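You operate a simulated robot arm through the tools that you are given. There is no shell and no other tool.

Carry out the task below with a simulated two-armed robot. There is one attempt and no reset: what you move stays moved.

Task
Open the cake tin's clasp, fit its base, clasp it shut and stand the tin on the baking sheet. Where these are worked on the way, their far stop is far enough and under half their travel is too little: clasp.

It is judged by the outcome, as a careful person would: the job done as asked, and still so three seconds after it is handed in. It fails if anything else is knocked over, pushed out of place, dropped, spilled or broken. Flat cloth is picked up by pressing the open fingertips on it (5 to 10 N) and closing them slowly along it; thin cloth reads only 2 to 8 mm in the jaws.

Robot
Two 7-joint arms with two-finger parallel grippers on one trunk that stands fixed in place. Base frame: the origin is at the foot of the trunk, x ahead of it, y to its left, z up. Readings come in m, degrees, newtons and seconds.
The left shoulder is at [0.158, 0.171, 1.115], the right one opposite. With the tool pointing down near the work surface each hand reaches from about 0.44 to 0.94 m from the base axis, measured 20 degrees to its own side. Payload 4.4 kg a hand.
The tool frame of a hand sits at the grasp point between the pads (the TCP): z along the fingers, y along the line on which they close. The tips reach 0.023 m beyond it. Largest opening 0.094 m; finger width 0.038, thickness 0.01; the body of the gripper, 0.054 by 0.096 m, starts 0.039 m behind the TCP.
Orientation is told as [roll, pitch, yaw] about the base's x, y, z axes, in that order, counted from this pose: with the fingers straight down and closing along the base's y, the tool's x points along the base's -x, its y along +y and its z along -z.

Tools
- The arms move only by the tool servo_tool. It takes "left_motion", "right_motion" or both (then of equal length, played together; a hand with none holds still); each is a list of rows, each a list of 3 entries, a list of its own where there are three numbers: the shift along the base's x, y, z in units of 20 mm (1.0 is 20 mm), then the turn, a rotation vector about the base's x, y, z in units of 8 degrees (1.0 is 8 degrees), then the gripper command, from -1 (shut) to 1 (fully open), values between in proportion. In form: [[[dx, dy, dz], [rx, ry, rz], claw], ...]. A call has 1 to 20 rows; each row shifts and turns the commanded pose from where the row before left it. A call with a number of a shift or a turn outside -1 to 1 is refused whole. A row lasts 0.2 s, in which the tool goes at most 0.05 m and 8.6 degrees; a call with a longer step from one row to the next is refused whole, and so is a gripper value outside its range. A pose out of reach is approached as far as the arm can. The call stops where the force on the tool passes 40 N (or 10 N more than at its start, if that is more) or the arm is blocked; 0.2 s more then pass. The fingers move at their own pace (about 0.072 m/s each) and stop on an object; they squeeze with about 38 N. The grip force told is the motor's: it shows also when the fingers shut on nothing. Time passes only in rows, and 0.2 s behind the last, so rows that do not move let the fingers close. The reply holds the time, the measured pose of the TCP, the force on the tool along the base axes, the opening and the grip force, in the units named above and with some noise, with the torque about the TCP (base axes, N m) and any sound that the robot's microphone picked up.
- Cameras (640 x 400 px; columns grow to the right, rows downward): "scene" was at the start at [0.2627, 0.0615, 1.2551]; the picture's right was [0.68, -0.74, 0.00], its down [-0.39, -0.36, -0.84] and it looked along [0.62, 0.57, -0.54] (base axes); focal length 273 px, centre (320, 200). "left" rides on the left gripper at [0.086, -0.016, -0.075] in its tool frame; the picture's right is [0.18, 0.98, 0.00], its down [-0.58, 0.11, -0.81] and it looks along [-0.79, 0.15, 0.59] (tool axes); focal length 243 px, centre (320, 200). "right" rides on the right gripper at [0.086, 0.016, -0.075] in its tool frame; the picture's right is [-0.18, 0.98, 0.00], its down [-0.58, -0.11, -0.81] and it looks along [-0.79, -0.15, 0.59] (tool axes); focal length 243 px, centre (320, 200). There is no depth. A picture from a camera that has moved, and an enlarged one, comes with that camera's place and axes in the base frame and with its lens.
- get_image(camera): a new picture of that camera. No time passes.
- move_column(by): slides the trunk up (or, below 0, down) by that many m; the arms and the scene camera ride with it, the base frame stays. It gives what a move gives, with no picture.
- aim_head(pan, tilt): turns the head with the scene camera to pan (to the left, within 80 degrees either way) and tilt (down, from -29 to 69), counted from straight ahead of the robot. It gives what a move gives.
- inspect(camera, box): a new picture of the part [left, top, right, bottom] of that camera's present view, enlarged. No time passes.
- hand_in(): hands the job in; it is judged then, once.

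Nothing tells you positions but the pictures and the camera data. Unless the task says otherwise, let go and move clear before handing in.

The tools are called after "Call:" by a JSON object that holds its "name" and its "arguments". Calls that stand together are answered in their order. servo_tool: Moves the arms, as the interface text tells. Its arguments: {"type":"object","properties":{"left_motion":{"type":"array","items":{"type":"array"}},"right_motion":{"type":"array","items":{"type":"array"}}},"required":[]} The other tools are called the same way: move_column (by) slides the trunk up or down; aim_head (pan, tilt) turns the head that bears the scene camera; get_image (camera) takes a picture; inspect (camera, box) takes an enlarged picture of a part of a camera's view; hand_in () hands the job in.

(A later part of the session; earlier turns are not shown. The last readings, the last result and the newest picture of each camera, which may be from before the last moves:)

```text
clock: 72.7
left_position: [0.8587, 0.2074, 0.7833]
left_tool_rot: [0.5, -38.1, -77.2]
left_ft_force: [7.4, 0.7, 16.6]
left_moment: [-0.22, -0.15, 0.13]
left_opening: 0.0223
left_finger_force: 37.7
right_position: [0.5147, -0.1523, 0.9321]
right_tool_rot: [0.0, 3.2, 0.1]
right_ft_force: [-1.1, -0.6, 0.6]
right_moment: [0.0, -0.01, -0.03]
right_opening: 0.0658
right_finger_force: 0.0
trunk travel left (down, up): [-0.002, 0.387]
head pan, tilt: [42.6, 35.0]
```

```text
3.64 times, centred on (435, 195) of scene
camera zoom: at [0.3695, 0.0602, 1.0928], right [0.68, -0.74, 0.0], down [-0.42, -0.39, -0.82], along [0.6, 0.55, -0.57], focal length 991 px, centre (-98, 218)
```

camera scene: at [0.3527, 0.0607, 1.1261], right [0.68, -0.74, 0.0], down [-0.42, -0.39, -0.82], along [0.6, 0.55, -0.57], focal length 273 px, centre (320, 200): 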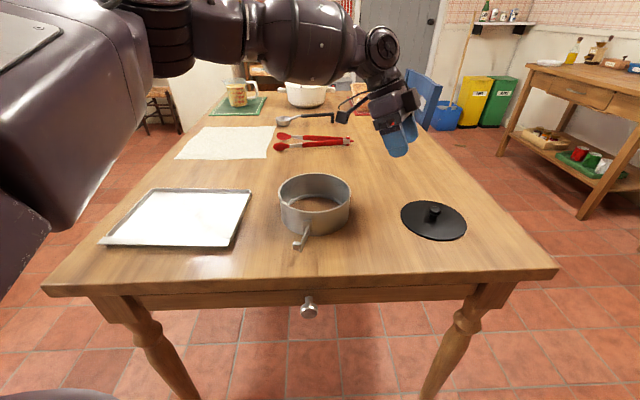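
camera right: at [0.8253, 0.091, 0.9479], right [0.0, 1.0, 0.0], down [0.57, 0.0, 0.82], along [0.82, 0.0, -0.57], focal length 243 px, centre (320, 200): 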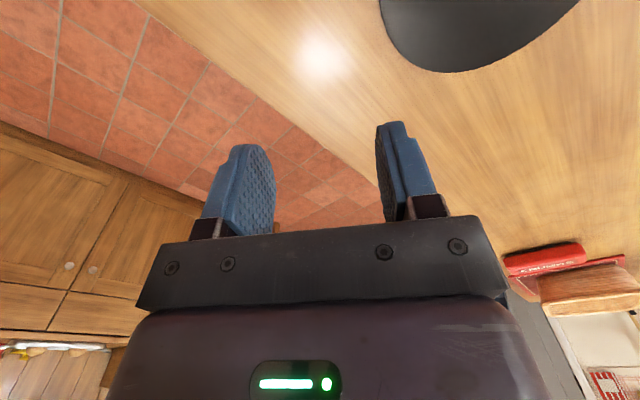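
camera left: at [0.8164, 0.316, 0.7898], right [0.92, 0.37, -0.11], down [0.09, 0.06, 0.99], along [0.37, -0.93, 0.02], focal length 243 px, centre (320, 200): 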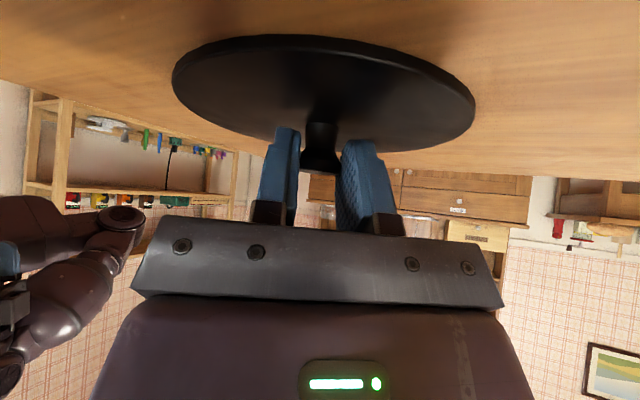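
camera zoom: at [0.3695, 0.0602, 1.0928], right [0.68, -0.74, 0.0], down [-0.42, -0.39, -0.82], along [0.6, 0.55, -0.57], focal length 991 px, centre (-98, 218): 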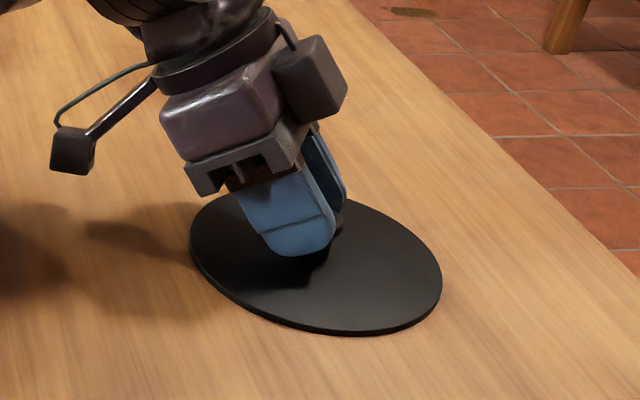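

Gripped at 22 mm. Now I'll lift gently and check that the disc hangs level.

Call:
{"name": "servo_tool", "arguments": {"left_motion": [[[0, 0, 0.2], [0, 0, 0], -1], [[0, 0, 0.4], [0, 0, 0], -1], [[0, 0.2, 0.7], [0, 0, 0], -1], [[0, 0.3, 0.8], [0, 0, 0], -1], [[0, 0.3, 0.9], [0, 0, 0], -1], [[0, 0.3, 0.9], [0, 0, 0], -1], [[0, 0, 0], [0, 0, 0], -1]]}}

Call:
{"name": "get_image", "arguments": {"camera": "left"}}

Call:
{"name": "inspect", "arguments": {"camera": "scene", "box": [360, 100, 500, 240]}}

```text
clock: 74.3
left_position: [0.8586, 0.2292, 0.8592]
left_tool_rot: [0.1, -38.0, -77.0]
left_ft_force: [0.3, -0.7, -1.5]
left_moment: [0.04, 0.0, 0.05]
left_opening: 0.0224
left_finger_force: 37.8
right_position: [0.5174, -0.1508, 0.9309]
right_tool_rot: [-0.1, 3.4, 0.1]
right_ft_force: [-0.7, 0.3, 1.0]
right_moment: [0.0, 0.01, 0.0]
right_opening: 0.0659
right_finger_force: 0.2
trunk travel left (down, up): [-0.002, 0.387]
head pan, tilt: [42.6, 35.0]
```

```text
taken
camera left: at [0.8168, 0.3377, 0.8657], right [0.92, 0.36, -0.11], down [0.1, 0.06, 0.99], along [0.37, -0.93, 0.02], focal length 243 px, centre (320, 200)
```

left: 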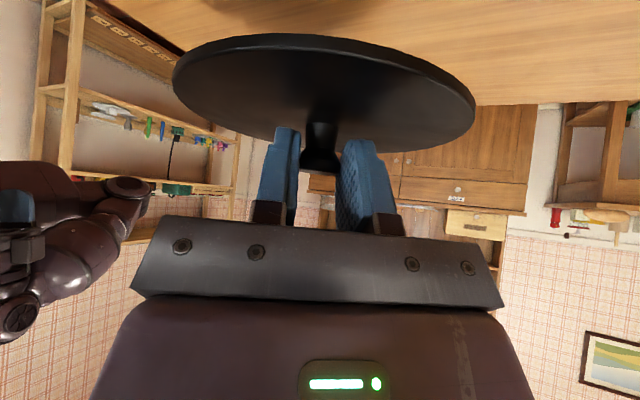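

```text
2.86 times, centred on (430, 170) of scene
camera zoom: at [0.3707, 0.0606, 1.0921], right [0.68, -0.74, 0.0], down [-0.42, -0.39, -0.82], along [0.6, 0.55, -0.57], focal length 779 px, centre (6, 286)
```

zoom: 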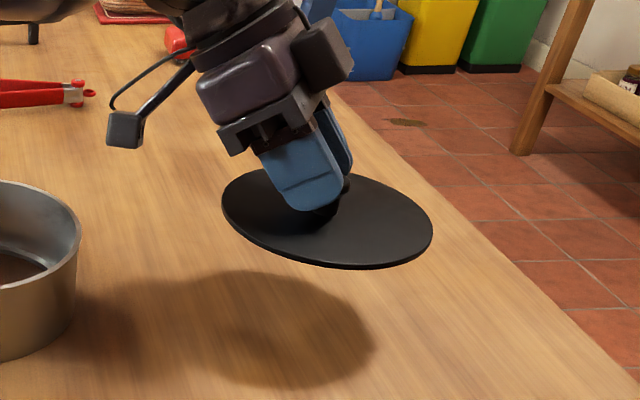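

The disc is held firmly and level. I'll raise it a little and carry it over the tin's centre; TCP target (0.698, 0.407), since the knob sits about 12 mm from the TCP.

Call:
{"name": "servo_tool", "arguments": {"left_motion": [[[0, 0, 0.9], [0, 0, 0], -1], [[-0.4, 0.5, 0.9], [0, 0, 0], -1], [[-0.8, 0.88, 0.3], [0, 0, 0], -1], [[-0.8, 0.88, 0], [0, 0, 0], -1], [[-0.8, 0.88, 0], [0, 0, 0], -1], [[-0.8, 0.88, 0], [0, 0, 0], -1], [[-0.8, 0.88, 0], [0, 0, 0], -1], [[-0.8, 0.88, 0], [0, 0, 0], -1], [[-0.8, 0.88, 0], [0, 0, 0], -1], [[-0.8, 0.88, 0], [0, 0, 0], -1], [[-0.8, 0.88, 0], [0, 0, 0], -1], [[-0.44, 0.47, 0], [0, 0, 0], -1], [[0, 0, 0], [0, 0, 0], -1]]}}

Call:
{"name": "get_image", "arguments": {"camera": "left"}}

Call:
{"name": "get_image", "arguments": {"camera": "scene"}}

```text
clock: 77.1
left_position: [0.6983, 0.4064, 0.9007]
left_tool_rot: [0.1, -38.1, -77.0]
left_ft_force: [0.4, 0.0, -1.9]
left_moment: [0.04, -0.04, 0.03]
left_opening: 0.0224
left_finger_force: 37.7
right_position: [0.5159, -0.1508, 0.931]
right_tool_rot: [0.0, 3.4, 0.1]
right_ft_force: [-0.3, 0.5, -0.5]
right_moment: [0.0, 0.04, -0.01]
right_opening: 0.0655
right_finger_force: 0.1
trunk travel left (down, up): [-0.002, 0.387]
head pan, tilt: [42.6, 35.0]
```

```text
taken
camera left: at [0.6558, 0.5157, 0.9078], right [0.92, 0.36, -0.11], down [0.1, 0.06, 0.99], along [0.37, -0.93, 0.02], focal length 243 px, centre (320, 200)
```

left: 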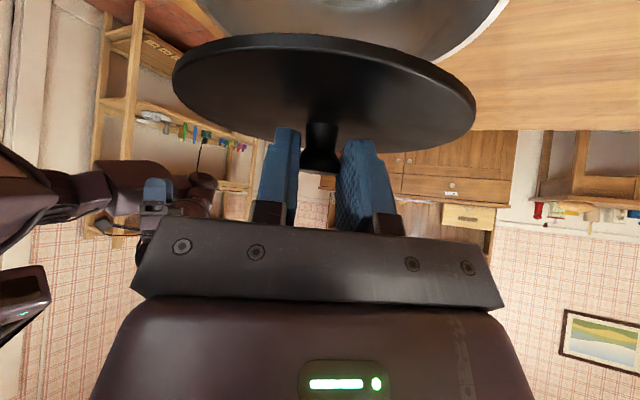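

```text
taken
camera scene: at [0.3705, 0.0606, 1.0922], right [0.68, -0.74, 0.0], down [-0.42, -0.39, -0.82], along [0.6, 0.55, -0.57], focal length 273 px, centre (320, 200)
```

scene: 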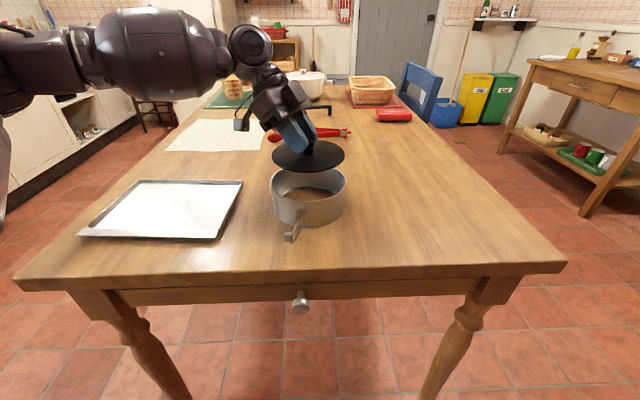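

I'll compare disc and tin in the same scene picture to check their alignment.

Call:
{"name": "inspect", "arguments": {"camera": "scene", "box": [260, 130, 360, 240]}}

Call:
{"name": "inspect", "arguments": {"camera": "left", "box": [160, 0, 540, 170]}}

```text
3.64 times, centred on (310, 185) of scene
camera zoom: at [0.3705, 0.0606, 1.0922], right [0.68, -0.74, 0.0], down [-0.42, -0.39, -0.82], along [0.6, 0.55, -0.57], focal length 991 px, centre (356, 254)
```

zoom: 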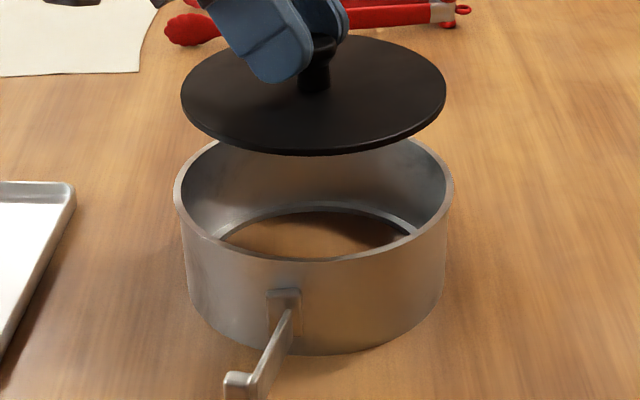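

```text
1.68 times, centred on (350, 85) of left
camera zoom: at [0.6558, 0.5157, 0.9078], right [0.92, 0.36, -0.11], down [0.1, 0.06, 0.99], along [0.37, -0.93, 0.02], focal length 409 px, centre (270, 394)
```

zoom: 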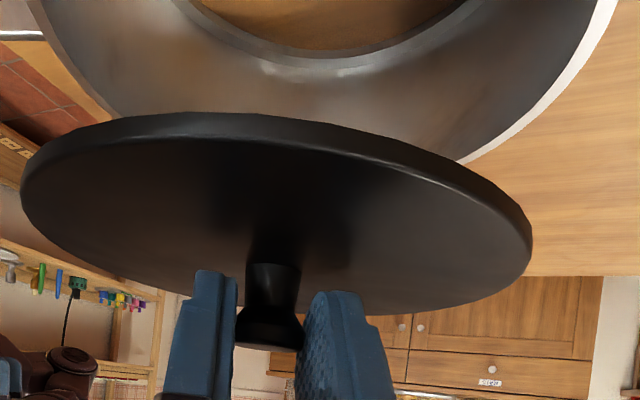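

Disc and tin agree laterally within about 1 mm and in depth within 2–3 mm. I'll lower until the disc is just above the rim and check once more.

Call:
{"name": "servo_tool", "arguments": {"left_motion": [[[-0.04, 0, -0.6], [0, 0, 0], -1], [[0, 0, -0.7], [0, 0, 0], -1], [[0, 0, -0.7], [0, 0, 0], -1], [[0, 0, -0.4], [0, 0, 0], -1], [[0, 0, 0], [0, 0, 0], -1]]}}

Call:
{"name": "inspect", "arguments": {"camera": "scene", "box": [260, 130, 360, 240]}}

Call:
{"name": "inspect", "arguments": {"camera": "left", "box": [160, 0, 540, 170]}}

```text
clock: 78.3
left_position: [0.6976, 0.4059, 0.8524]
left_tool_rot: [0.2, -38.0, -76.9]
left_ft_force: [0.7, -0.3, -1.5]
left_moment: [0.02, -0.01, -0.03]
left_opening: 0.0226
left_finger_force: 38.0
right_position: [0.5154, -0.1514, 0.9314]
right_tool_rot: [0.0, 3.5, 0.0]
right_ft_force: [-0.4, 0.0, 0.2]
right_moment: [0.0, -0.02, -0.01]
right_opening: 0.0656
right_finger_force: 0.1
trunk travel left (down, up): [-0.002, 0.387]
head pan, tilt: [42.6, 35.0]
```

```text
3.64 times, centred on (310, 185) of scene
camera zoom: at [0.3706, 0.0605, 1.0922], right [0.68, -0.74, 0.0], down [-0.42, -0.39, -0.82], along [0.6, 0.55, -0.57], focal length 991 px, centre (356, 254)
```

zoom: 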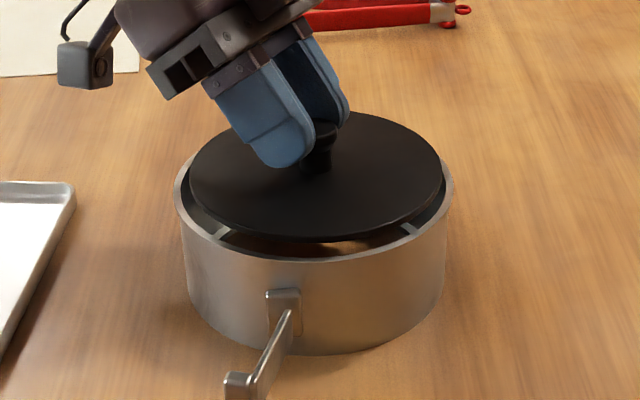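

```text
1.68 times, centred on (350, 85) of left
camera zoom: at [0.6556, 0.5153, 0.8596], right [0.92, 0.36, -0.11], down [0.09, 0.06, 0.99], along [0.37, -0.93, 0.02], focal length 409 px, centre (270, 394)
```

zoom: 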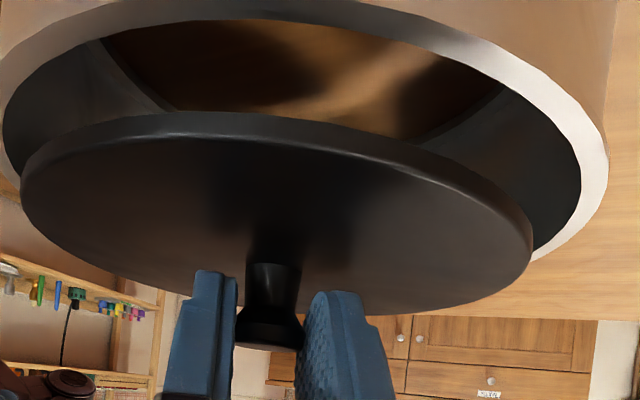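

The left-camera geometry puts the disc centre at (0.700, 0.394) and the tin centre at about (0.7015, 0.3945), well within the 4–5 mm clearance. I'll nudge 1 mm in +x and lower into the ring, watching the force.

Call:
{"name": "servo_tool", "arguments": {"left_motion": [[[0.05, 0.02, -0.3], [0, 0, 0], -1], [[0, 0, -0.3], [0, 0, 0], -1], [[0, 0, -0.3], [0, 0, 0], -1], [[0, 0, -0.3], [0, 0, 0], -1], [[0, 0, 0], [0, 0, 0], -1]]}}

Call:
{"name": "inspect", "arguments": {"camera": "scene", "box": [260, 130, 360, 240]}}

Call:
{"name": "inspect", "arguments": {"camera": "left", "box": [160, 0, 540, 170]}}

```text
clock: 79.5
left_position: [0.6969, 0.4066, 0.8308]
left_tool_rot: [0.3, -37.9, -77.0]
left_ft_force: [1.4, 4.1, 13.9]
left_moment: [-1.06, -0.3, 0.13]
left_opening: 0.0226
left_finger_force: 37.7
right_position: [0.5159, -0.1516, 0.932]
right_tool_rot: [0.1, 3.4, 0.1]
right_ft_force: [0.7, 1.1, 0.2]
right_moment: [0.0, 0.01, -0.01]
right_opening: 0.0657
right_finger_force: 0.1
trunk travel left (down, up): [-0.002, 0.387]
head pan, tilt: [42.6, 35.0]
```

```text
3.64 times, centred on (310, 185) of scene
camera zoom: at [0.3696, 0.0604, 1.0926], right [0.68, -0.74, 0.0], down [-0.42, -0.39, -0.82], along [0.6, 0.55, -0.57], focal length 991 px, centre (356, 254)
```

zoom: 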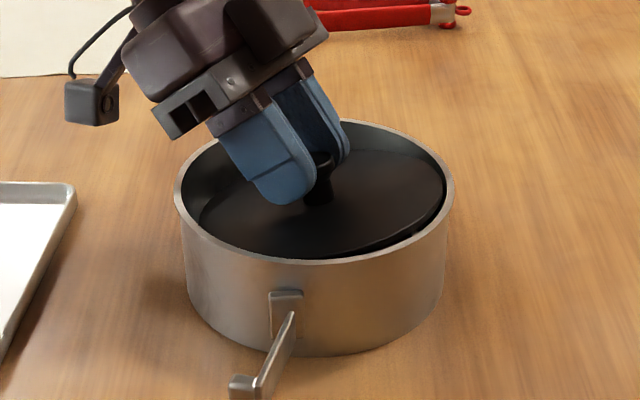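

```text
1.68 times, centred on (350, 85) of left
camera zoom: at [0.6557, 0.516, 0.8369], right [0.92, 0.37, -0.11], down [0.09, 0.06, 0.99], along [0.37, -0.93, 0.02], focal length 409 px, centre (270, 394)
```

zoom: 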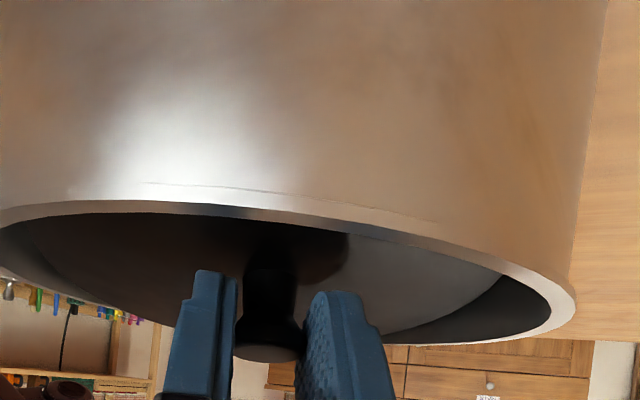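

It touched on the near (−y) side of the rim with about 14 N. I'll lift 15 mm, shift about 3.5 mm in +y and 1.5 mm in +x, and try again.

Call:
{"name": "servo_tool", "arguments": {"left_motion": [[[0, 0, 0.4], [0, 0, 0], -1], [[0, 0, 0.35], [0, 0, 0], -1], [[0.08, 0.18, 0], [0, 0, 0], -1], [[0, 0, 0], [0, 0, 0], -1]]}}

Call:
{"name": "inspect", "arguments": {"camera": "scene", "box": [260, 130, 360, 240]}}

Call:
{"name": "inspect", "arguments": {"camera": "left", "box": [160, 0, 540, 170]}}

```text
clock: 80.5
left_position: [0.6994, 0.4108, 0.8438]
left_tool_rot: [0.2, -37.9, -77.0]
left_ft_force: [-0.7, 0.4, -1.2]
left_moment: [-0.01, 0.01, -0.03]
left_opening: 0.0225
left_finger_force: 37.7
right_position: [0.5166, -0.1505, 0.9303]
right_tool_rot: [0.0, 3.5, 0.1]
right_ft_force: [-0.9, -0.2, 0.3]
right_moment: [0.0, -0.02, 0.0]
right_opening: 0.0662
right_finger_force: 0.1
trunk travel left (down, up): [-0.002, 0.387]
head pan, tilt: [42.6, 35.0]
```

```text
3.64 times, centred on (310, 185) of scene
camera zoom: at [0.3705, 0.0606, 1.0922], right [0.68, -0.74, 0.0], down [-0.42, -0.39, -0.82], along [0.6, 0.55, -0.57], focal length 991 px, centre (356, 254)
```

zoom: 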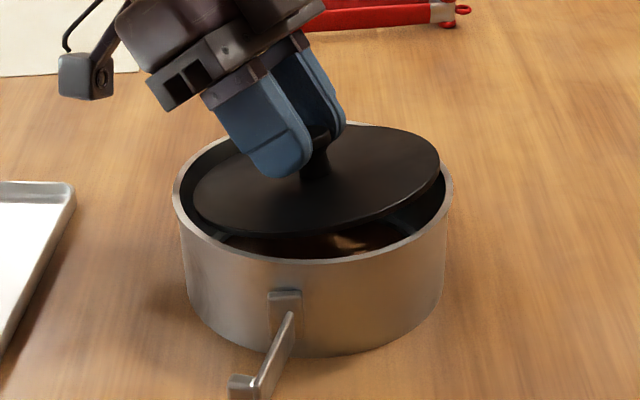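

```text
1.68 times, centred on (350, 85) of left
camera zoom: at [0.6576, 0.5199, 0.8507], right [0.92, 0.36, -0.11], down [0.1, 0.06, 0.99], along [0.37, -0.93, 0.02], focal length 409 px, centre (270, 394)
```

zoom: 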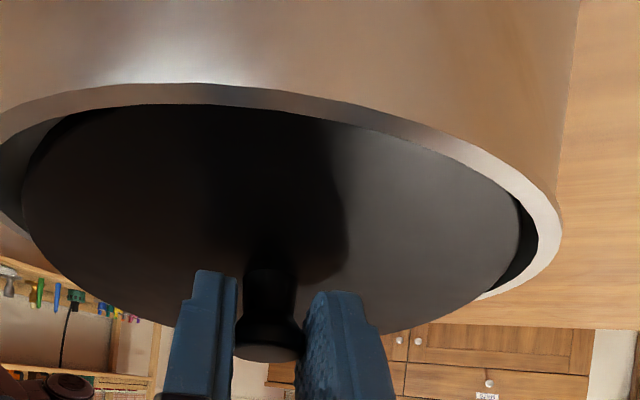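

The touch tipped the disc about 3° in the pads (its −y side is now high). I'll reduce the hand's lean by the same amount to level it again, then re-check.

Call:
{"name": "servo_tool", "arguments": {"left_motion": [[[0, 0, 0.15], [0.2, 0.046, 0], -1], [[0, -0.05, 0.1], [0.2, 0.046, 0], -1], [[0, 0, 0], [0, 0, 0], -1]]}}

Call:
{"name": "inspect", "arguments": {"camera": "scene", "box": [260, 130, 360, 240]}}

Call:
{"name": "inspect", "arguments": {"camera": "left", "box": [160, 0, 540, 170]}}

```text
clock: 81.3
left_position: [0.6996, 0.4106, 0.8495]
left_tool_rot: [0.2, -34.7, -77.0]
left_ft_force: [-0.2, 0.0, -1.2]
left_moment: [0.0, -0.03, 0.0]
left_opening: 0.0226
left_finger_force: 37.8
right_position: [0.5164, -0.1512, 0.9322]
right_tool_rot: [0.0, 3.4, 0.1]
right_ft_force: [-0.5, -0.4, -0.8]
right_moment: [0.02, 0.02, 0.0]
right_opening: 0.0657
right_finger_force: 0.1
trunk travel left (down, up): [-0.002, 0.387]
head pan, tilt: [42.6, 35.0]
```

```text
3.64 times, centred on (310, 185) of scene
camera zoom: at [0.3706, 0.0605, 1.0922], right [0.68, -0.74, 0.0], down [-0.42, -0.39, -0.82], along [0.6, 0.55, -0.57], focal length 991 px, centre (356, 254)
```

zoom: 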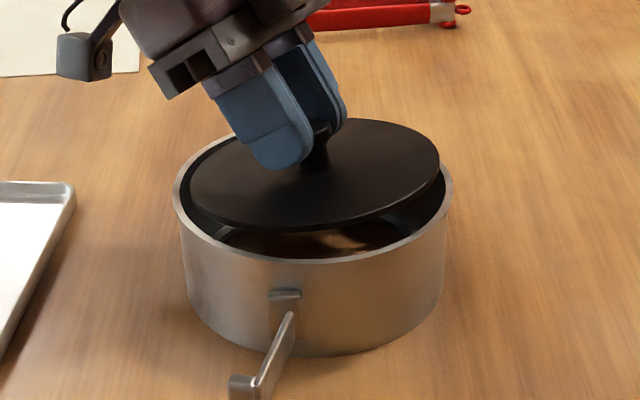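

```text
1.68 times, centred on (350, 85) of left
camera zoom: at [0.6579, 0.5183, 0.8624], right [0.92, 0.37, -0.1], down [0.11, 0.0, 0.99], along [0.37, -0.93, -0.04], focal length 409 px, centre (270, 394)
```

zoom: 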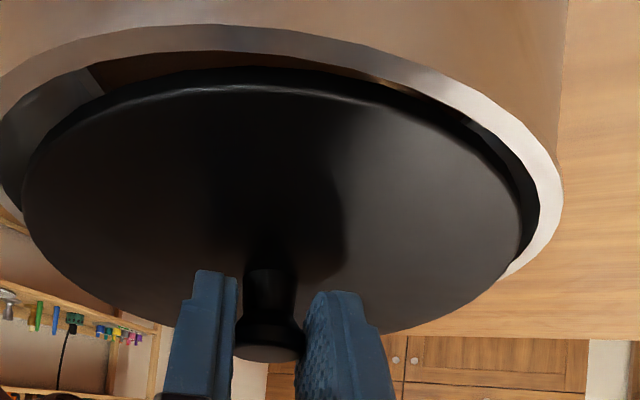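

Still about 4° tipped; I'll level it further by the same method and re-measure.

Call:
{"name": "servo_tool", "arguments": {"left_motion": [[[0, -0.05, 0.1], [0.26, 0.06, 0], -1], [[0, -0.05, 0.1], [0.25, 0.058, 0], -1], [[0, 0, 0], [0, 0, 0], -1]]}}

Call:
{"name": "inspect", "arguments": {"camera": "scene", "box": [260, 130, 360, 240]}}

Call:
{"name": "inspect", "arguments": {"camera": "left", "box": [160, 0, 540, 170]}}

```text
clock: 82.1
left_position: [0.6994, 0.4067, 0.854]
left_tool_rot: [0.2, -30.5, -77.0]
left_ft_force: [-0.6, 0.1, -0.5]
left_moment: [0.02, -0.02, -0.02]
left_opening: 0.0227
left_finger_force: 38.1
right_position: [0.5154, -0.152, 0.9317]
right_tool_rot: [-0.1, 3.4, 0.1]
right_ft_force: [0.7, 0.2, -0.9]
right_moment: [-0.01, 0.0, 0.04]
right_opening: 0.0655
right_finger_force: 0.1
trunk travel left (down, up): [-0.002, 0.387]
head pan, tilt: [42.6, 35.0]
```

```text
3.64 times, centred on (310, 185) of scene
camera zoom: at [0.3706, 0.0605, 1.0922], right [0.68, -0.74, 0.0], down [-0.42, -0.39, -0.82], along [0.6, 0.55, -0.57], focal length 991 px, centre (356, 254)
```

zoom: 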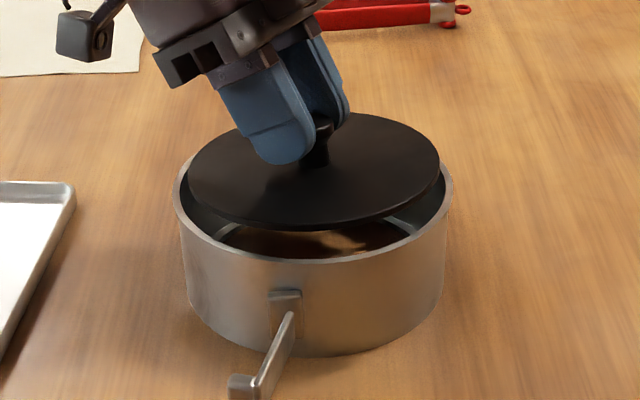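

```text
1.68 times, centred on (350, 85) of left
camera zoom: at [0.6581, 0.5149, 0.8747], right [0.92, 0.38, -0.09], down [0.12, -0.07, 0.99], along [0.37, -0.92, -0.11], focal length 409 px, centre (270, 394)
```

zoom: 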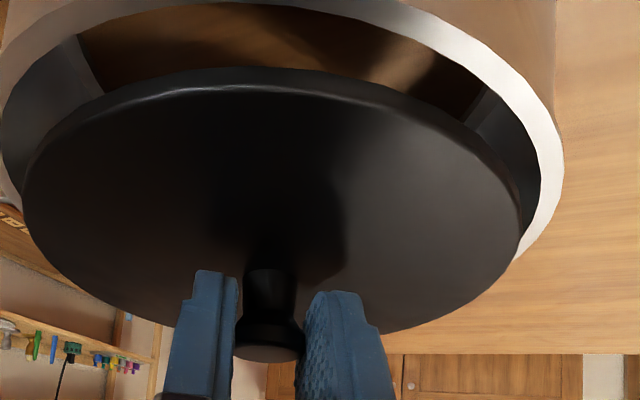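

Both cameras say disc and ring should be nearly concentric, so I want a closer look before trying again. I'll lower to just above the rim and zoom in hard on the gaps.

Call:
{"name": "servo_tool", "arguments": {"left_motion": [[[0, 0, -0.2], [0, 0, 0], -1], [[0, 0, -0.15], [0, 0, 0], -1], [[0, 0, 0], [0, 0, 0], -1]]}}

Call:
{"name": "inspect", "arguments": {"camera": "scene", "box": [272, 155, 332, 205]}}

Call:
{"name": "inspect", "arguments": {"camera": "scene", "box": [310, 155, 360, 205]}}

Call:
{"name": "inspect", "arguments": {"camera": "left", "box": [160, 0, 540, 200]}}

```text
clock: 82.9
left_position: [0.6996, 0.4083, 0.8462]
left_tool_rot: [0.2, -30.5, -76.9]
left_ft_force: [-0.3, 0.2, -0.7]
left_moment: [-0.01, 0.02, -0.02]
left_opening: 0.0222
left_finger_force: 38.1
right_position: [0.5162, -0.151, 0.932]
right_tool_rot: [0.0, 3.4, 0.1]
right_ft_force: [0.1, -0.9, 0.3]
right_moment: [-0.01, 0.0, 0.01]
right_opening: 0.0655
right_finger_force: 0.1
trunk travel left (down, up): [-0.002, 0.387]
head pan, tilt: [42.6, 35.0]
```

```text
8.00 times, centred on (302, 180) of scene
camera zoom: at [0.3705, 0.0605, 1.0922], right [0.68, -0.74, 0.0], down [-0.42, -0.39, -0.82], along [0.6, 0.55, -0.57], focal length 2181 px, centre (464, 360)
```

zoom: 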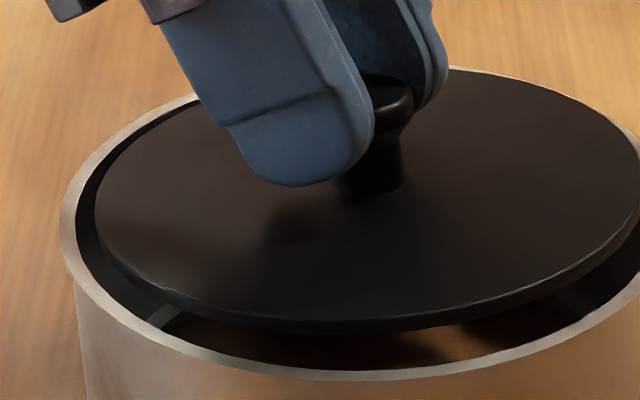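

```text
8.00 times, centred on (335, 180) of scene
camera zoom: at [0.3705, 0.0605, 1.0922], right [0.68, -0.74, 0.0], down [-0.42, -0.39, -0.82], along [0.6, 0.55, -0.57], focal length 2181 px, centre (200, 360)
```

zoom: 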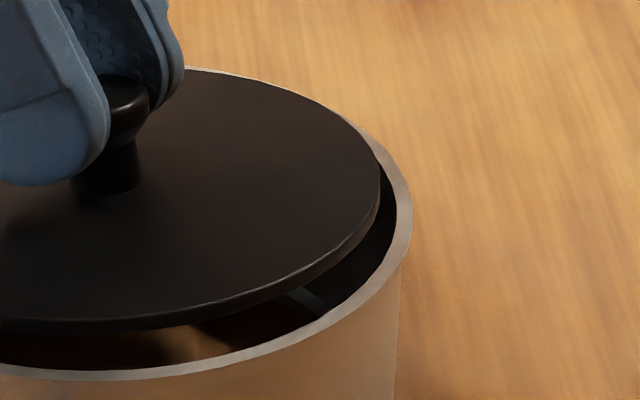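

```text
1.68 times, centred on (350, 100) of left
camera zoom: at [0.658, 0.5153, 0.8677], right [0.92, 0.38, -0.09], down [0.12, -0.07, 0.99], along [0.37, -0.92, -0.11], focal length 409 px, centre (270, 368)
```

zoom: 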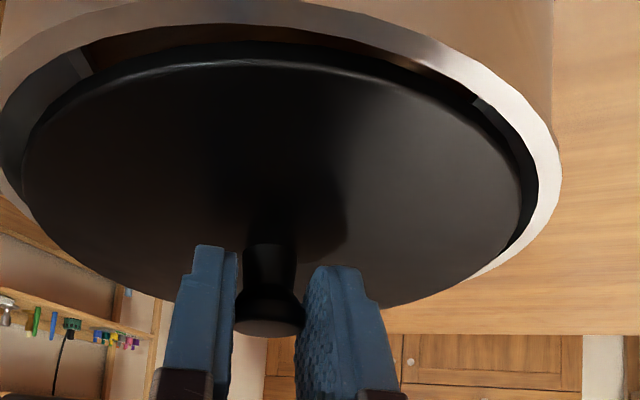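

The close-up shows the disc is still about 5° tipped, with its −x side high; it is level in the other direction. I'll rotate the hand to take that out, raising slightly while doing so.

Call:
{"name": "servo_tool", "arguments": {"left_motion": [[[-0.05, 0, 0.25], [0.108, -0.29, 0], -1], [[-0.05, 0, 0.1], [0.108, -0.29, 0], -1], [[0, 0, 0], [0, 0, 0], -1]]}}

Call:
{"name": "inspect", "arguments": {"camera": "scene", "box": [272, 150, 352, 210]}}

Call:
{"name": "inspect", "arguments": {"camera": "left", "box": [160, 0, 540, 200]}}

```text
clock: 83.7
left_position: [0.6972, 0.4089, 0.8537]
left_tool_rot: [5.8, -29.7, -79.7]
left_ft_force: [-0.6, 0.1, -1.1]
left_moment: [0.02, 0.01, -0.04]
left_opening: 0.0225
left_finger_force: 38.2
right_position: [0.5173, -0.1512, 0.9317]
right_tool_rot: [0.0, 3.4, 0.1]
right_ft_force: [1.1, 0.6, -0.4]
right_moment: [0.02, 0.03, 0.02]
right_opening: 0.0656
right_finger_force: 0.1
trunk travel left (down, up): [-0.002, 0.387]
head pan, tilt: [42.6, 35.0]
```

```text
6.67 times, centred on (312, 180) of scene
camera zoom: at [0.3706, 0.0606, 1.0922], right [0.68, -0.74, 0.0], down [-0.42, -0.39, -0.82], along [0.6, 0.55, -0.57], focal length 1817 px, centre (373, 333)
```

zoom: 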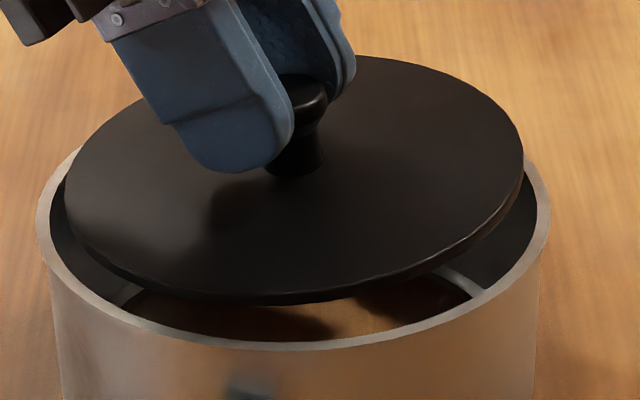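

```text
1.68 times, centred on (350, 100) of left
camera zoom: at [0.6544, 0.5147, 0.8743], right [0.93, 0.38, 0.0], down [0.04, -0.1, 0.99], along [0.38, -0.92, -0.1], focal length 409 px, centre (270, 368)
```

zoom: 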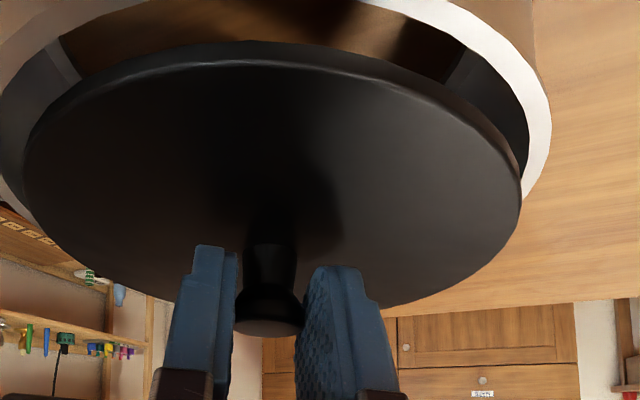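

The disc is now close to level. I'll apply a small half-correction, shift about 1 mm toward the ring's centre, lower to just above the rim, and inspect the gaps again.

Call:
{"name": "servo_tool", "arguments": {"left_motion": [[[-0.06, -0.05, -0.15], [0.07, 0.15, 0], -1], [[0, 0, -0.15], [0, 0, 0], -1], [[0, 0, -0.1], [0, 0, 0], -1], [[0, 0, 0], [0, 0, 0], -1]]}}

Call:
{"name": "inspect", "arguments": {"camera": "scene", "box": [272, 150, 352, 210]}}

Call:
{"name": "inspect", "arguments": {"camera": "left", "box": [160, 0, 540, 200]}}

```text
clock: 84.7
left_position: [0.6956, 0.4074, 0.8461]
left_tool_rot: [4.7, -29.0, -79.2]
left_ft_force: [0.9, 0.0, -1.9]
left_moment: [0.01, 0.01, 0.04]
left_opening: 0.0224
left_finger_force: 37.9
right_position: [0.5169, -0.1512, 0.9322]
right_tool_rot: [-0.1, 3.4, 0.0]
right_ft_force: [0.4, -0.7, -0.3]
right_moment: [-0.02, -0.02, -0.04]
right_opening: 0.066
right_finger_force: 0.1
trunk travel left (down, up): [-0.002, 0.387]
head pan, tilt: [42.6, 35.0]
```

```text
6.67 times, centred on (312, 180) of scene
camera zoom: at [0.3706, 0.0605, 1.0922], right [0.68, -0.74, 0.0], down [-0.42, -0.39, -0.82], along [0.6, 0.55, -0.57], focal length 1817 px, centre (373, 333)
```

zoom: 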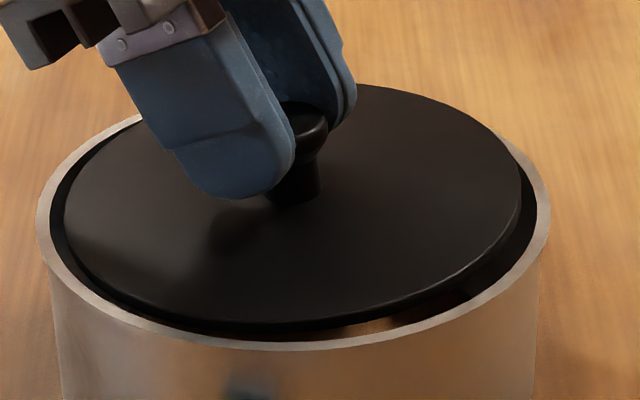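

```text
1.68 times, centred on (350, 100) of left
camera zoom: at [0.6538, 0.5131, 0.8682], right [0.93, 0.38, -0.02], down [0.06, -0.1, 0.99], along [0.37, -0.92, -0.12], focal length 409 px, centre (270, 368)
```

zoom: 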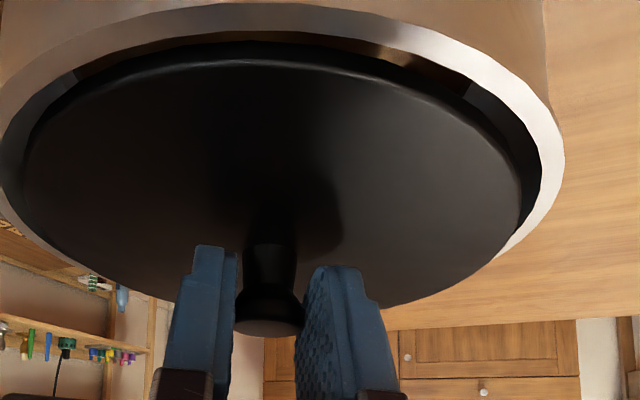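

The gaps look even all round now (about 2–4 mm). I'll lower in small steps and read the force after each.

Call:
{"name": "servo_tool", "arguments": {"left_motion": [[[0, 0, -0.15], [0, 0, 0], -1], [[0, 0, -0.1], [0, 0, 0], -1]]}}

Call:
{"name": "inspect", "arguments": {"camera": "scene", "box": [272, 150, 352, 210]}}

```text
clock: 85.3
left_position: [0.6966, 0.4071, 0.8403]
left_tool_rot: [4.6, -29.0, -79.2]
left_ft_force: [-0.5, 0.0, -0.8]
left_moment: [0.02, 0.0, 0.05]
left_opening: 0.0224
left_finger_force: 38.9
right_position: [0.5166, -0.1518, 0.9312]
right_tool_rot: [0.0, 3.4, 0.1]
right_ft_force: [0.7, -0.1, 0.1]
right_moment: [0.01, 0.01, -0.02]
right_opening: 0.0658
right_finger_force: 0.1
trunk travel left (down, up): [-0.002, 0.387]
head pan, tilt: [42.6, 35.0]
```

```text
6.67 times, centred on (312, 180) of scene
camera zoom: at [0.3706, 0.0606, 1.0922], right [0.68, -0.74, 0.0], down [-0.42, -0.39, -0.82], along [0.6, 0.55, -0.57], focal length 1817 px, centre (373, 333)
```

zoom: 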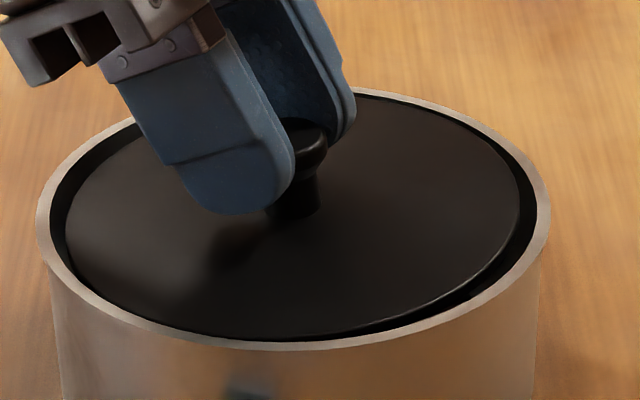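

No contact, and the disc is at rim level with a visible gap round most of it, slightly tighter at the near-left. I'll shift 1.5 mm in +x and continue down.

Call:
{"name": "servo_tool", "arguments": {"left_motion": [[[0.08, 0.01, -0.1], [0, 0, 0], -1], [[0, 0, -0.15], [0, 0, 0], -1], [[0, 0, -0.1], [0, 0, 0], -1]]}}

Call:
{"name": "inspect", "arguments": {"camera": "scene", "box": [272, 150, 352, 210]}}

```text
clock: 86.1
left_position: [0.6982, 0.4075, 0.833]
left_tool_rot: [4.6, -28.9, -79.2]
left_ft_force: [1.1, -0.3, 0.3]
left_moment: [0.05, 0.03, -0.02]
left_opening: 0.0227
left_finger_force: 37.8
right_position: [0.5165, -0.151, 0.9313]
right_tool_rot: [0.1, 3.3, 0.0]
right_ft_force: [0.2, -0.1, 0.4]
right_moment: [0.02, 0.03, 0.0]
right_opening: 0.0659
right_finger_force: 0.0
trunk travel left (down, up): [-0.002, 0.387]
head pan, tilt: [42.6, 35.0]
```

```text
6.67 times, centred on (312, 180) of scene
camera zoom: at [0.3706, 0.0606, 1.0922], right [0.68, -0.74, 0.0], down [-0.42, -0.39, -0.82], along [0.6, 0.55, -0.57], focal length 1817 px, centre (373, 333)
```

zoom: 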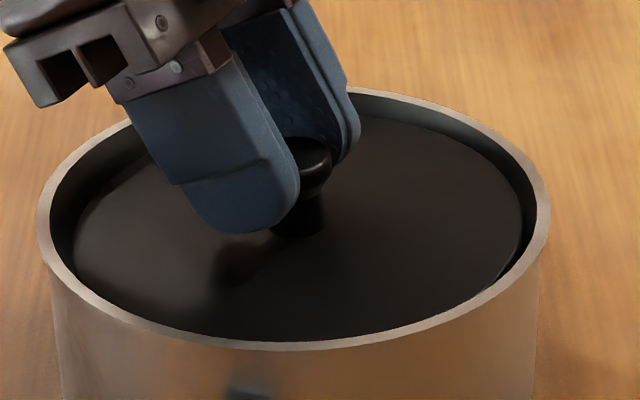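

The disc is inside the ring without touching. Continuing down in small steps.

Call:
{"name": "servo_tool", "arguments": {"left_motion": [[[0, 0, -0.2], [0, 0, 0], -1], [[0, 0, -0.2], [0, 0, 0], -1], [[0, 0, -0.2], [0, 0, 0], -1], [[0, 0, -0.15], [0, 0, 0], -1]]}}

Call:
{"name": "inspect", "arguments": {"camera": "scene", "box": [272, 150, 352, 210]}}

```text
clock: 87.1
left_position: [0.6979, 0.4068, 0.8185]
left_tool_rot: [4.6, -29.0, -79.3]
left_ft_force: [-0.9, 0.2, -0.5]
left_moment: [0.0, -0.02, -0.01]
left_opening: 0.0224
left_finger_force: 38.0
right_position: [0.5174, -0.1507, 0.9314]
right_tool_rot: [0.0, 3.5, 0.1]
right_ft_force: [0.5, -0.1, -0.4]
right_moment: [0.02, -0.02, 0.01]
right_opening: 0.0659
right_finger_force: 0.0
trunk travel left (down, up): [-0.002, 0.387]
head pan, tilt: [42.6, 35.0]
```

```text
6.67 times, centred on (312, 180) of scene
camera zoom: at [0.3706, 0.0606, 1.0922], right [0.68, -0.74, 0.0], down [-0.42, -0.39, -0.82], along [0.6, 0.55, -0.57], focal length 1817 px, centre (373, 333)
```

zoom: 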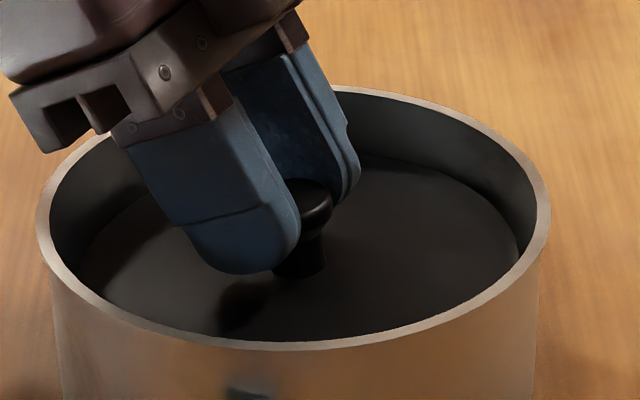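

Call:
{"name": "servo_tool", "arguments": {"left_motion": [[[0, 0, -0.2], [0, 0, 0], -1], [[0, 0, -0.2], [0, 0, 0], -1], [[0, 0, -0.2], [0, 0, 0], -1]]}}

Call:
{"name": "inspect", "arguments": {"camera": "scene", "box": [262, 130, 352, 210]}}

Call:
{"name": "get_image", "arguments": {"camera": "left"}}

```text
clock: 87.9
left_position: [0.6985, 0.4064, 0.8057]
left_tool_rot: [4.5, -29.0, -79.1]
left_ft_force: [1.1, -0.4, -0.6]
left_moment: [0.01, 0.0, 0.0]
left_opening: 0.0226
left_finger_force: 38.4
right_position: [0.5165, -0.1516, 0.9297]
right_tool_rot: [0.0, 3.3, 0.1]
right_ft_force: [0.8, 0.5, 0.1]
right_moment: [0.0, -0.03, -0.02]
right_opening: 0.0658
right_finger_force: 0.0
trunk travel left (down, up): [-0.002, 0.387]
head pan, tilt: [42.6, 35.0]
```

```text
5.00 times, centred on (307, 170) of scene
camera zoom: at [0.3706, 0.0605, 1.0922], right [0.68, -0.74, 0.0], down [-0.42, -0.39, -0.82], along [0.6, 0.55, -0.57], focal length 1363 px, centre (385, 350)
```

zoom: 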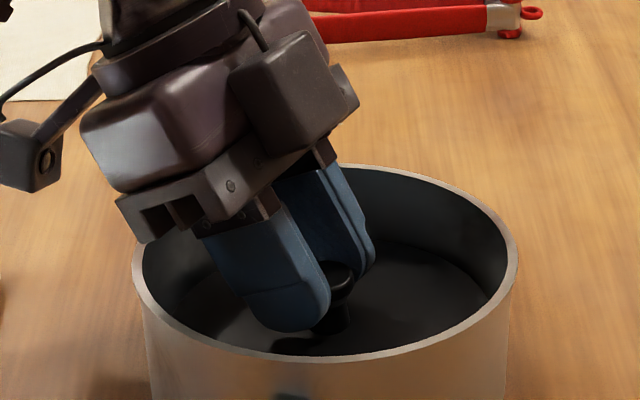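

```text
taken
camera left: at [0.6552, 0.5132, 0.8286], right [0.93, 0.38, -0.02], down [0.07, -0.1, 0.99], along [0.37, -0.92, -0.12], focal length 243 px, centre (320, 200)
```

left: 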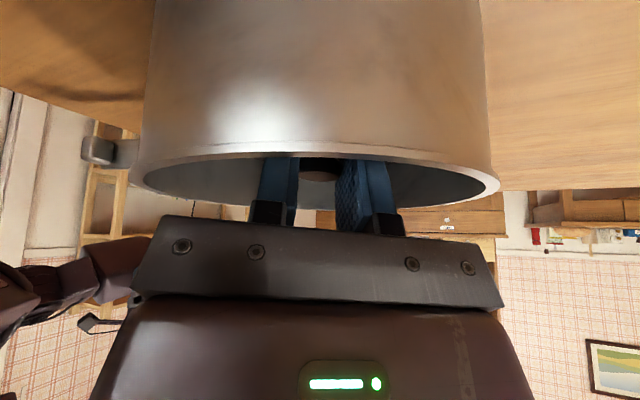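

The gripper body will come close to the rim near the bottom, so I'll go down slowly in small steps and stop at the first contact.

Call:
{"name": "servo_tool", "arguments": {"left_motion": [[[0, 0, -0.15], [0, 0, 0], -1], [[0, 0, -0.15], [0, 0, 0], -1], [[0, 0, -0.15], [0, 0, 0], -1]]}}

Call:
{"name": "get_image", "arguments": {"camera": "left"}}

Call:
{"name": "inspect", "arguments": {"camera": "scene", "box": [262, 130, 352, 210]}}

```text
clock: 88.7
left_position: [0.6978, 0.4075, 0.7981]
left_tool_rot: [4.6, -29.0, -79.3]
left_ft_force: [0.0, 0.8, -0.4]
left_moment: [-0.04, 0.01, 0.04]
left_opening: 0.0224
left_finger_force: 38.2
right_position: [0.5165, -0.1521, 0.9312]
right_tool_rot: [0.0, 3.4, 0.1]
right_ft_force: [0.2, -1.0, 0.0]
right_moment: [0.0, 0.01, 0.02]
right_opening: 0.0659
right_finger_force: 0.0
trunk travel left (down, up): [-0.002, 0.387]
head pan, tilt: [42.6, 35.0]
```

```text
taken
camera left: at [0.6552, 0.5136, 0.8198], right [0.93, 0.38, -0.02], down [0.06, -0.1, 0.99], along [0.37, -0.92, -0.12], focal length 243 px, centre (320, 200)
```

left: 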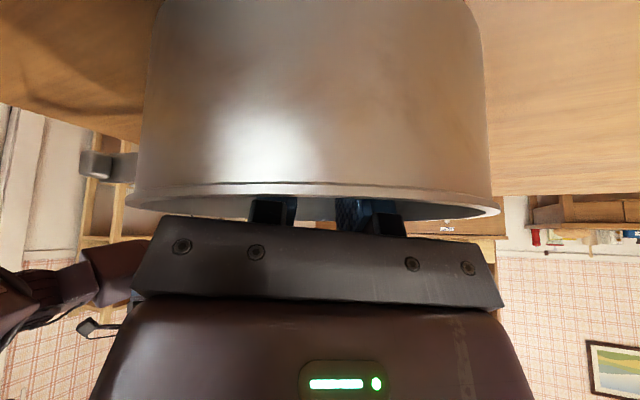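

```text
5.00 times, centred on (307, 170) of scene
camera zoom: at [0.3706, 0.0605, 1.0922], right [0.68, -0.74, 0.0], down [-0.42, -0.39, -0.82], along [0.6, 0.55, -0.57], focal length 1363 px, centre (385, 350)
```

zoom: 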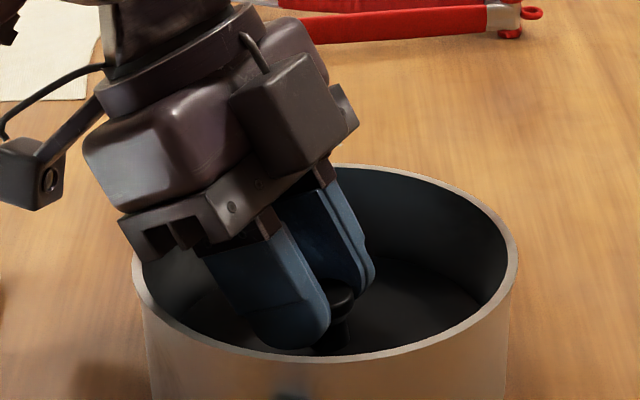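

Call:
{"name": "servo_tool", "arguments": {"left_motion": [[[0, 0, -0.15], [0, 0, 0], -1], [[0, 0, -0.1], [0, 0, 0], -1]]}}

Call:
{"name": "get_image", "arguments": {"camera": "left"}}

Call:
{"name": "inspect", "arguments": {"camera": "scene", "box": [262, 130, 352, 210]}}

```text
clock: 89.3
left_position: [0.6977, 0.4071, 0.7946]
left_tool_rot: [4.8, -29.0, -79.3]
left_ft_force: [0.5, 1.7, 9.1]
left_moment: [0.29, 0.55, -0.08]
left_opening: 0.0228
left_finger_force: 37.8
right_position: [0.5149, -0.1506, 0.9328]
right_tool_rot: [0.0, 3.4, 0.1]
right_ft_force: [-0.4, -0.5, 0.4]
right_moment: [-0.02, 0.01, 0.0]
right_opening: 0.0658
right_finger_force: 0.1
trunk travel left (down, up): [-0.002, 0.387]
head pan, tilt: [42.6, 35.0]
```

```text
taken
camera left: at [0.6552, 0.5134, 0.8168], right [0.93, 0.38, -0.02], down [0.06, -0.1, 0.99], along [0.37, -0.92, -0.12], focal length 243 px, centre (320, 200)
```

left: 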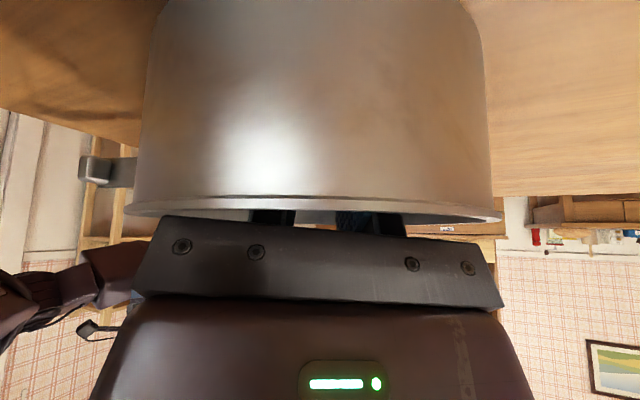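

```text
5.00 times, centred on (307, 170) of scene
camera zoom: at [0.3699, 0.0602, 1.0927], right [0.68, -0.74, 0.0], down [-0.42, -0.39, -0.82], along [0.6, 0.55, -0.57], focal length 1363 px, centre (385, 350)
```

zoom: 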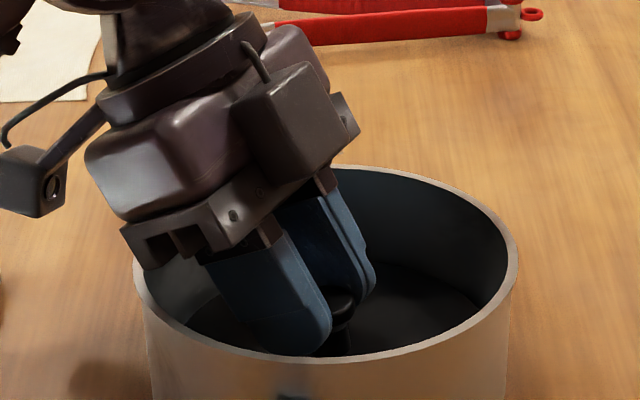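

The −x corner of the gripper body touched the rim with the disc about 6–8 mm above its seat. I'll lift slightly, shift 3 mm toward (+x, −y) so the corner clears, and lower further.

Call:
{"name": "servo_tool", "arguments": {"left_motion": [[[0, 0, 0.15], [0, 0, 0], -1], [[0.14, -0.08, 0], [0, 0, 0], -1], [[0, 0, -0.15], [0, 0, 0], -1], [[0, 0, -0.1], [0, 0, 0], -1]]}}

```text
clock: 90.3
left_position: [0.7014, 0.4056, 0.7944]
left_tool_rot: [5.0, -29.1, -79.4]
left_ft_force: [2.1, 6.5, 21.7]
left_moment: [0.65, 1.44, -0.4]
left_opening: 0.0225
left_finger_force: 37.6
right_position: [0.5157, -0.1516, 0.9328]
right_tool_rot: [-0.1, 3.2, 0.0]
right_ft_force: [0.4, -0.3, 0.1]
right_moment: [0.01, 0.0, 0.0]
right_opening: 0.0658
right_finger_force: 0.0
trunk travel left (down, up): [-0.002, 0.387]
head pan, tilt: [42.6, 35.0]
```

The corner still rests on the rim. I'll lift 2 mm and make the hand more upright in steps; the knob can pivot in the pads while the disc's −y edge comes down onto the lip.

Call:
{"name": "servo_tool", "arguments": {"left_motion": [[[-0.05, 0.03, 0.15], [0, 0, 0], -1], [[0, 0, 0], [0.49, 0.095, 0], -1], [[0, 0, 0], [0.4, 0.08, 0], -1]]}}

Call:
{"name": "inspect", "arguments": {"camera": "scene", "box": [262, 130, 352, 210]}}

Call:
{"name": "get_image", "arguments": {"camera": "left"}}

```text
clock: 91.1
left_position: [0.6983, 0.4056, 0.795]
left_tool_rot: [4.6, -21.8, -79.3]
left_ft_force: [-0.4, -4.8, 8.3]
left_moment: [-0.94, 0.04, 0.01]
left_opening: 0.0226
left_finger_force: 38.7
right_position: [0.5158, -0.1515, 0.9334]
right_tool_rot: [0.0, 3.4, 0.0]
right_ft_force: [0.0, -0.3, -0.7]
right_moment: [-0.01, 0.02, -0.01]
right_opening: 0.0656
right_finger_force: 0.0
trunk travel left (down, up): [-0.002, 0.387]
head pan, tilt: [42.6, 35.0]
```

```text
5.00 times, centred on (307, 170) of scene
camera zoom: at [0.3698, 0.06, 1.0925], right [0.68, -0.74, 0.0], down [-0.42, -0.39, -0.82], along [0.6, 0.55, -0.57], focal length 1363 px, centre (385, 350)
```

zoom: 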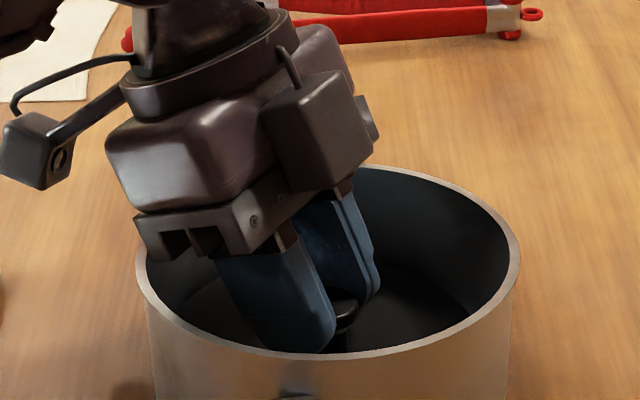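

```text
taken
camera left: at [0.6573, 0.5078, 0.8307], right [0.93, 0.38, 0.01], down [0.09, -0.23, 0.97], along [0.37, -0.9, -0.24], focal length 243 px, centre (320, 200)
```

left: 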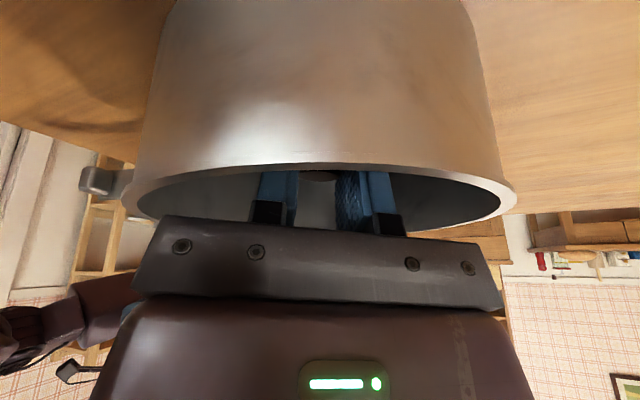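

As expected, the disc's −y edge now rests on the lip (8 N) and the body corner has clearance. I'll go a bit more upright and then ease down so the disc levels onto its seat.

Call:
{"name": "servo_tool", "arguments": {"left_motion": [[[0, 0.03, 0.05], [0.35, 0.07, 0], -1], [[0, 0.03, -0.1], [0.3, 0.06, 0], -1], [[0, 0, -0.15], [0, 0, 0], -1]]}}

Call:
{"name": "inspect", "arguments": {"camera": "scene", "box": [262, 130, 352, 210]}}

Call:
{"name": "get_image", "arguments": {"camera": "left"}}

```text
clock: 91.9
left_position: [0.699, 0.4064, 0.7912]
left_tool_rot: [4.8, -16.4, -79.2]
left_ft_force: [0.7, -3.3, 18.4]
left_moment: [-1.12, -0.22, -0.01]
left_opening: 0.0226
left_finger_force: 37.6
right_position: [0.5156, -0.1509, 0.9335]
right_tool_rot: [0.0, 3.3, 0.1]
right_ft_force: [0.5, -0.2, -0.4]
right_moment: [-0.03, 0.0, 0.0]
right_opening: 0.0661
right_finger_force: 0.1
trunk travel left (down, up): [-0.002, 0.387]
head pan, tilt: [42.6, 35.0]
```

```text
5.00 times, centred on (307, 170) of scene
camera zoom: at [0.3694, 0.0597, 1.0928], right [0.68, -0.74, 0.0], down [-0.42, -0.39, -0.82], along [0.6, 0.55, -0.57], focal length 1363 px, centre (385, 350)
```

zoom: 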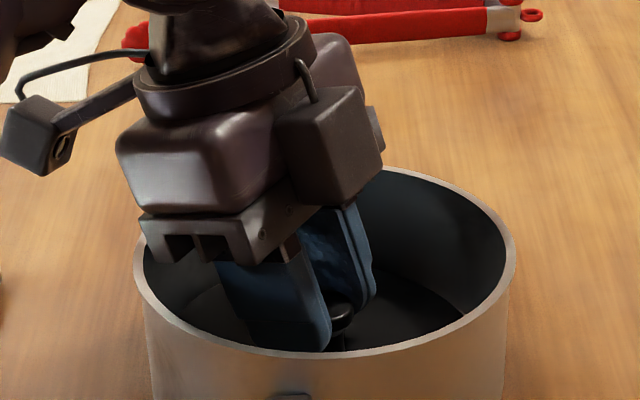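

```text
taken
camera left: at [0.6577, 0.5057, 0.8377], right [0.93, 0.38, 0.03], down [0.1, -0.31, 0.94], along [0.37, -0.87, -0.33], focal length 243 px, centre (320, 200)
```

left: 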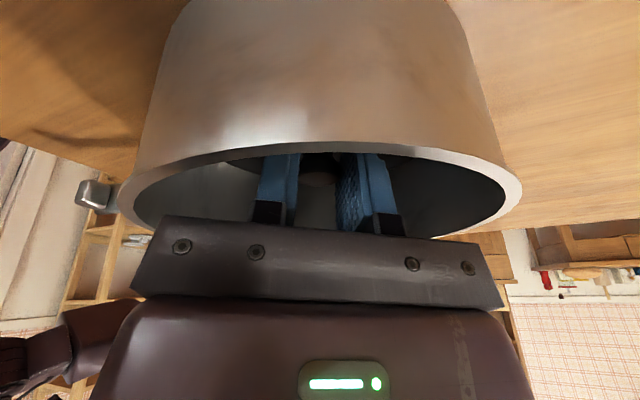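

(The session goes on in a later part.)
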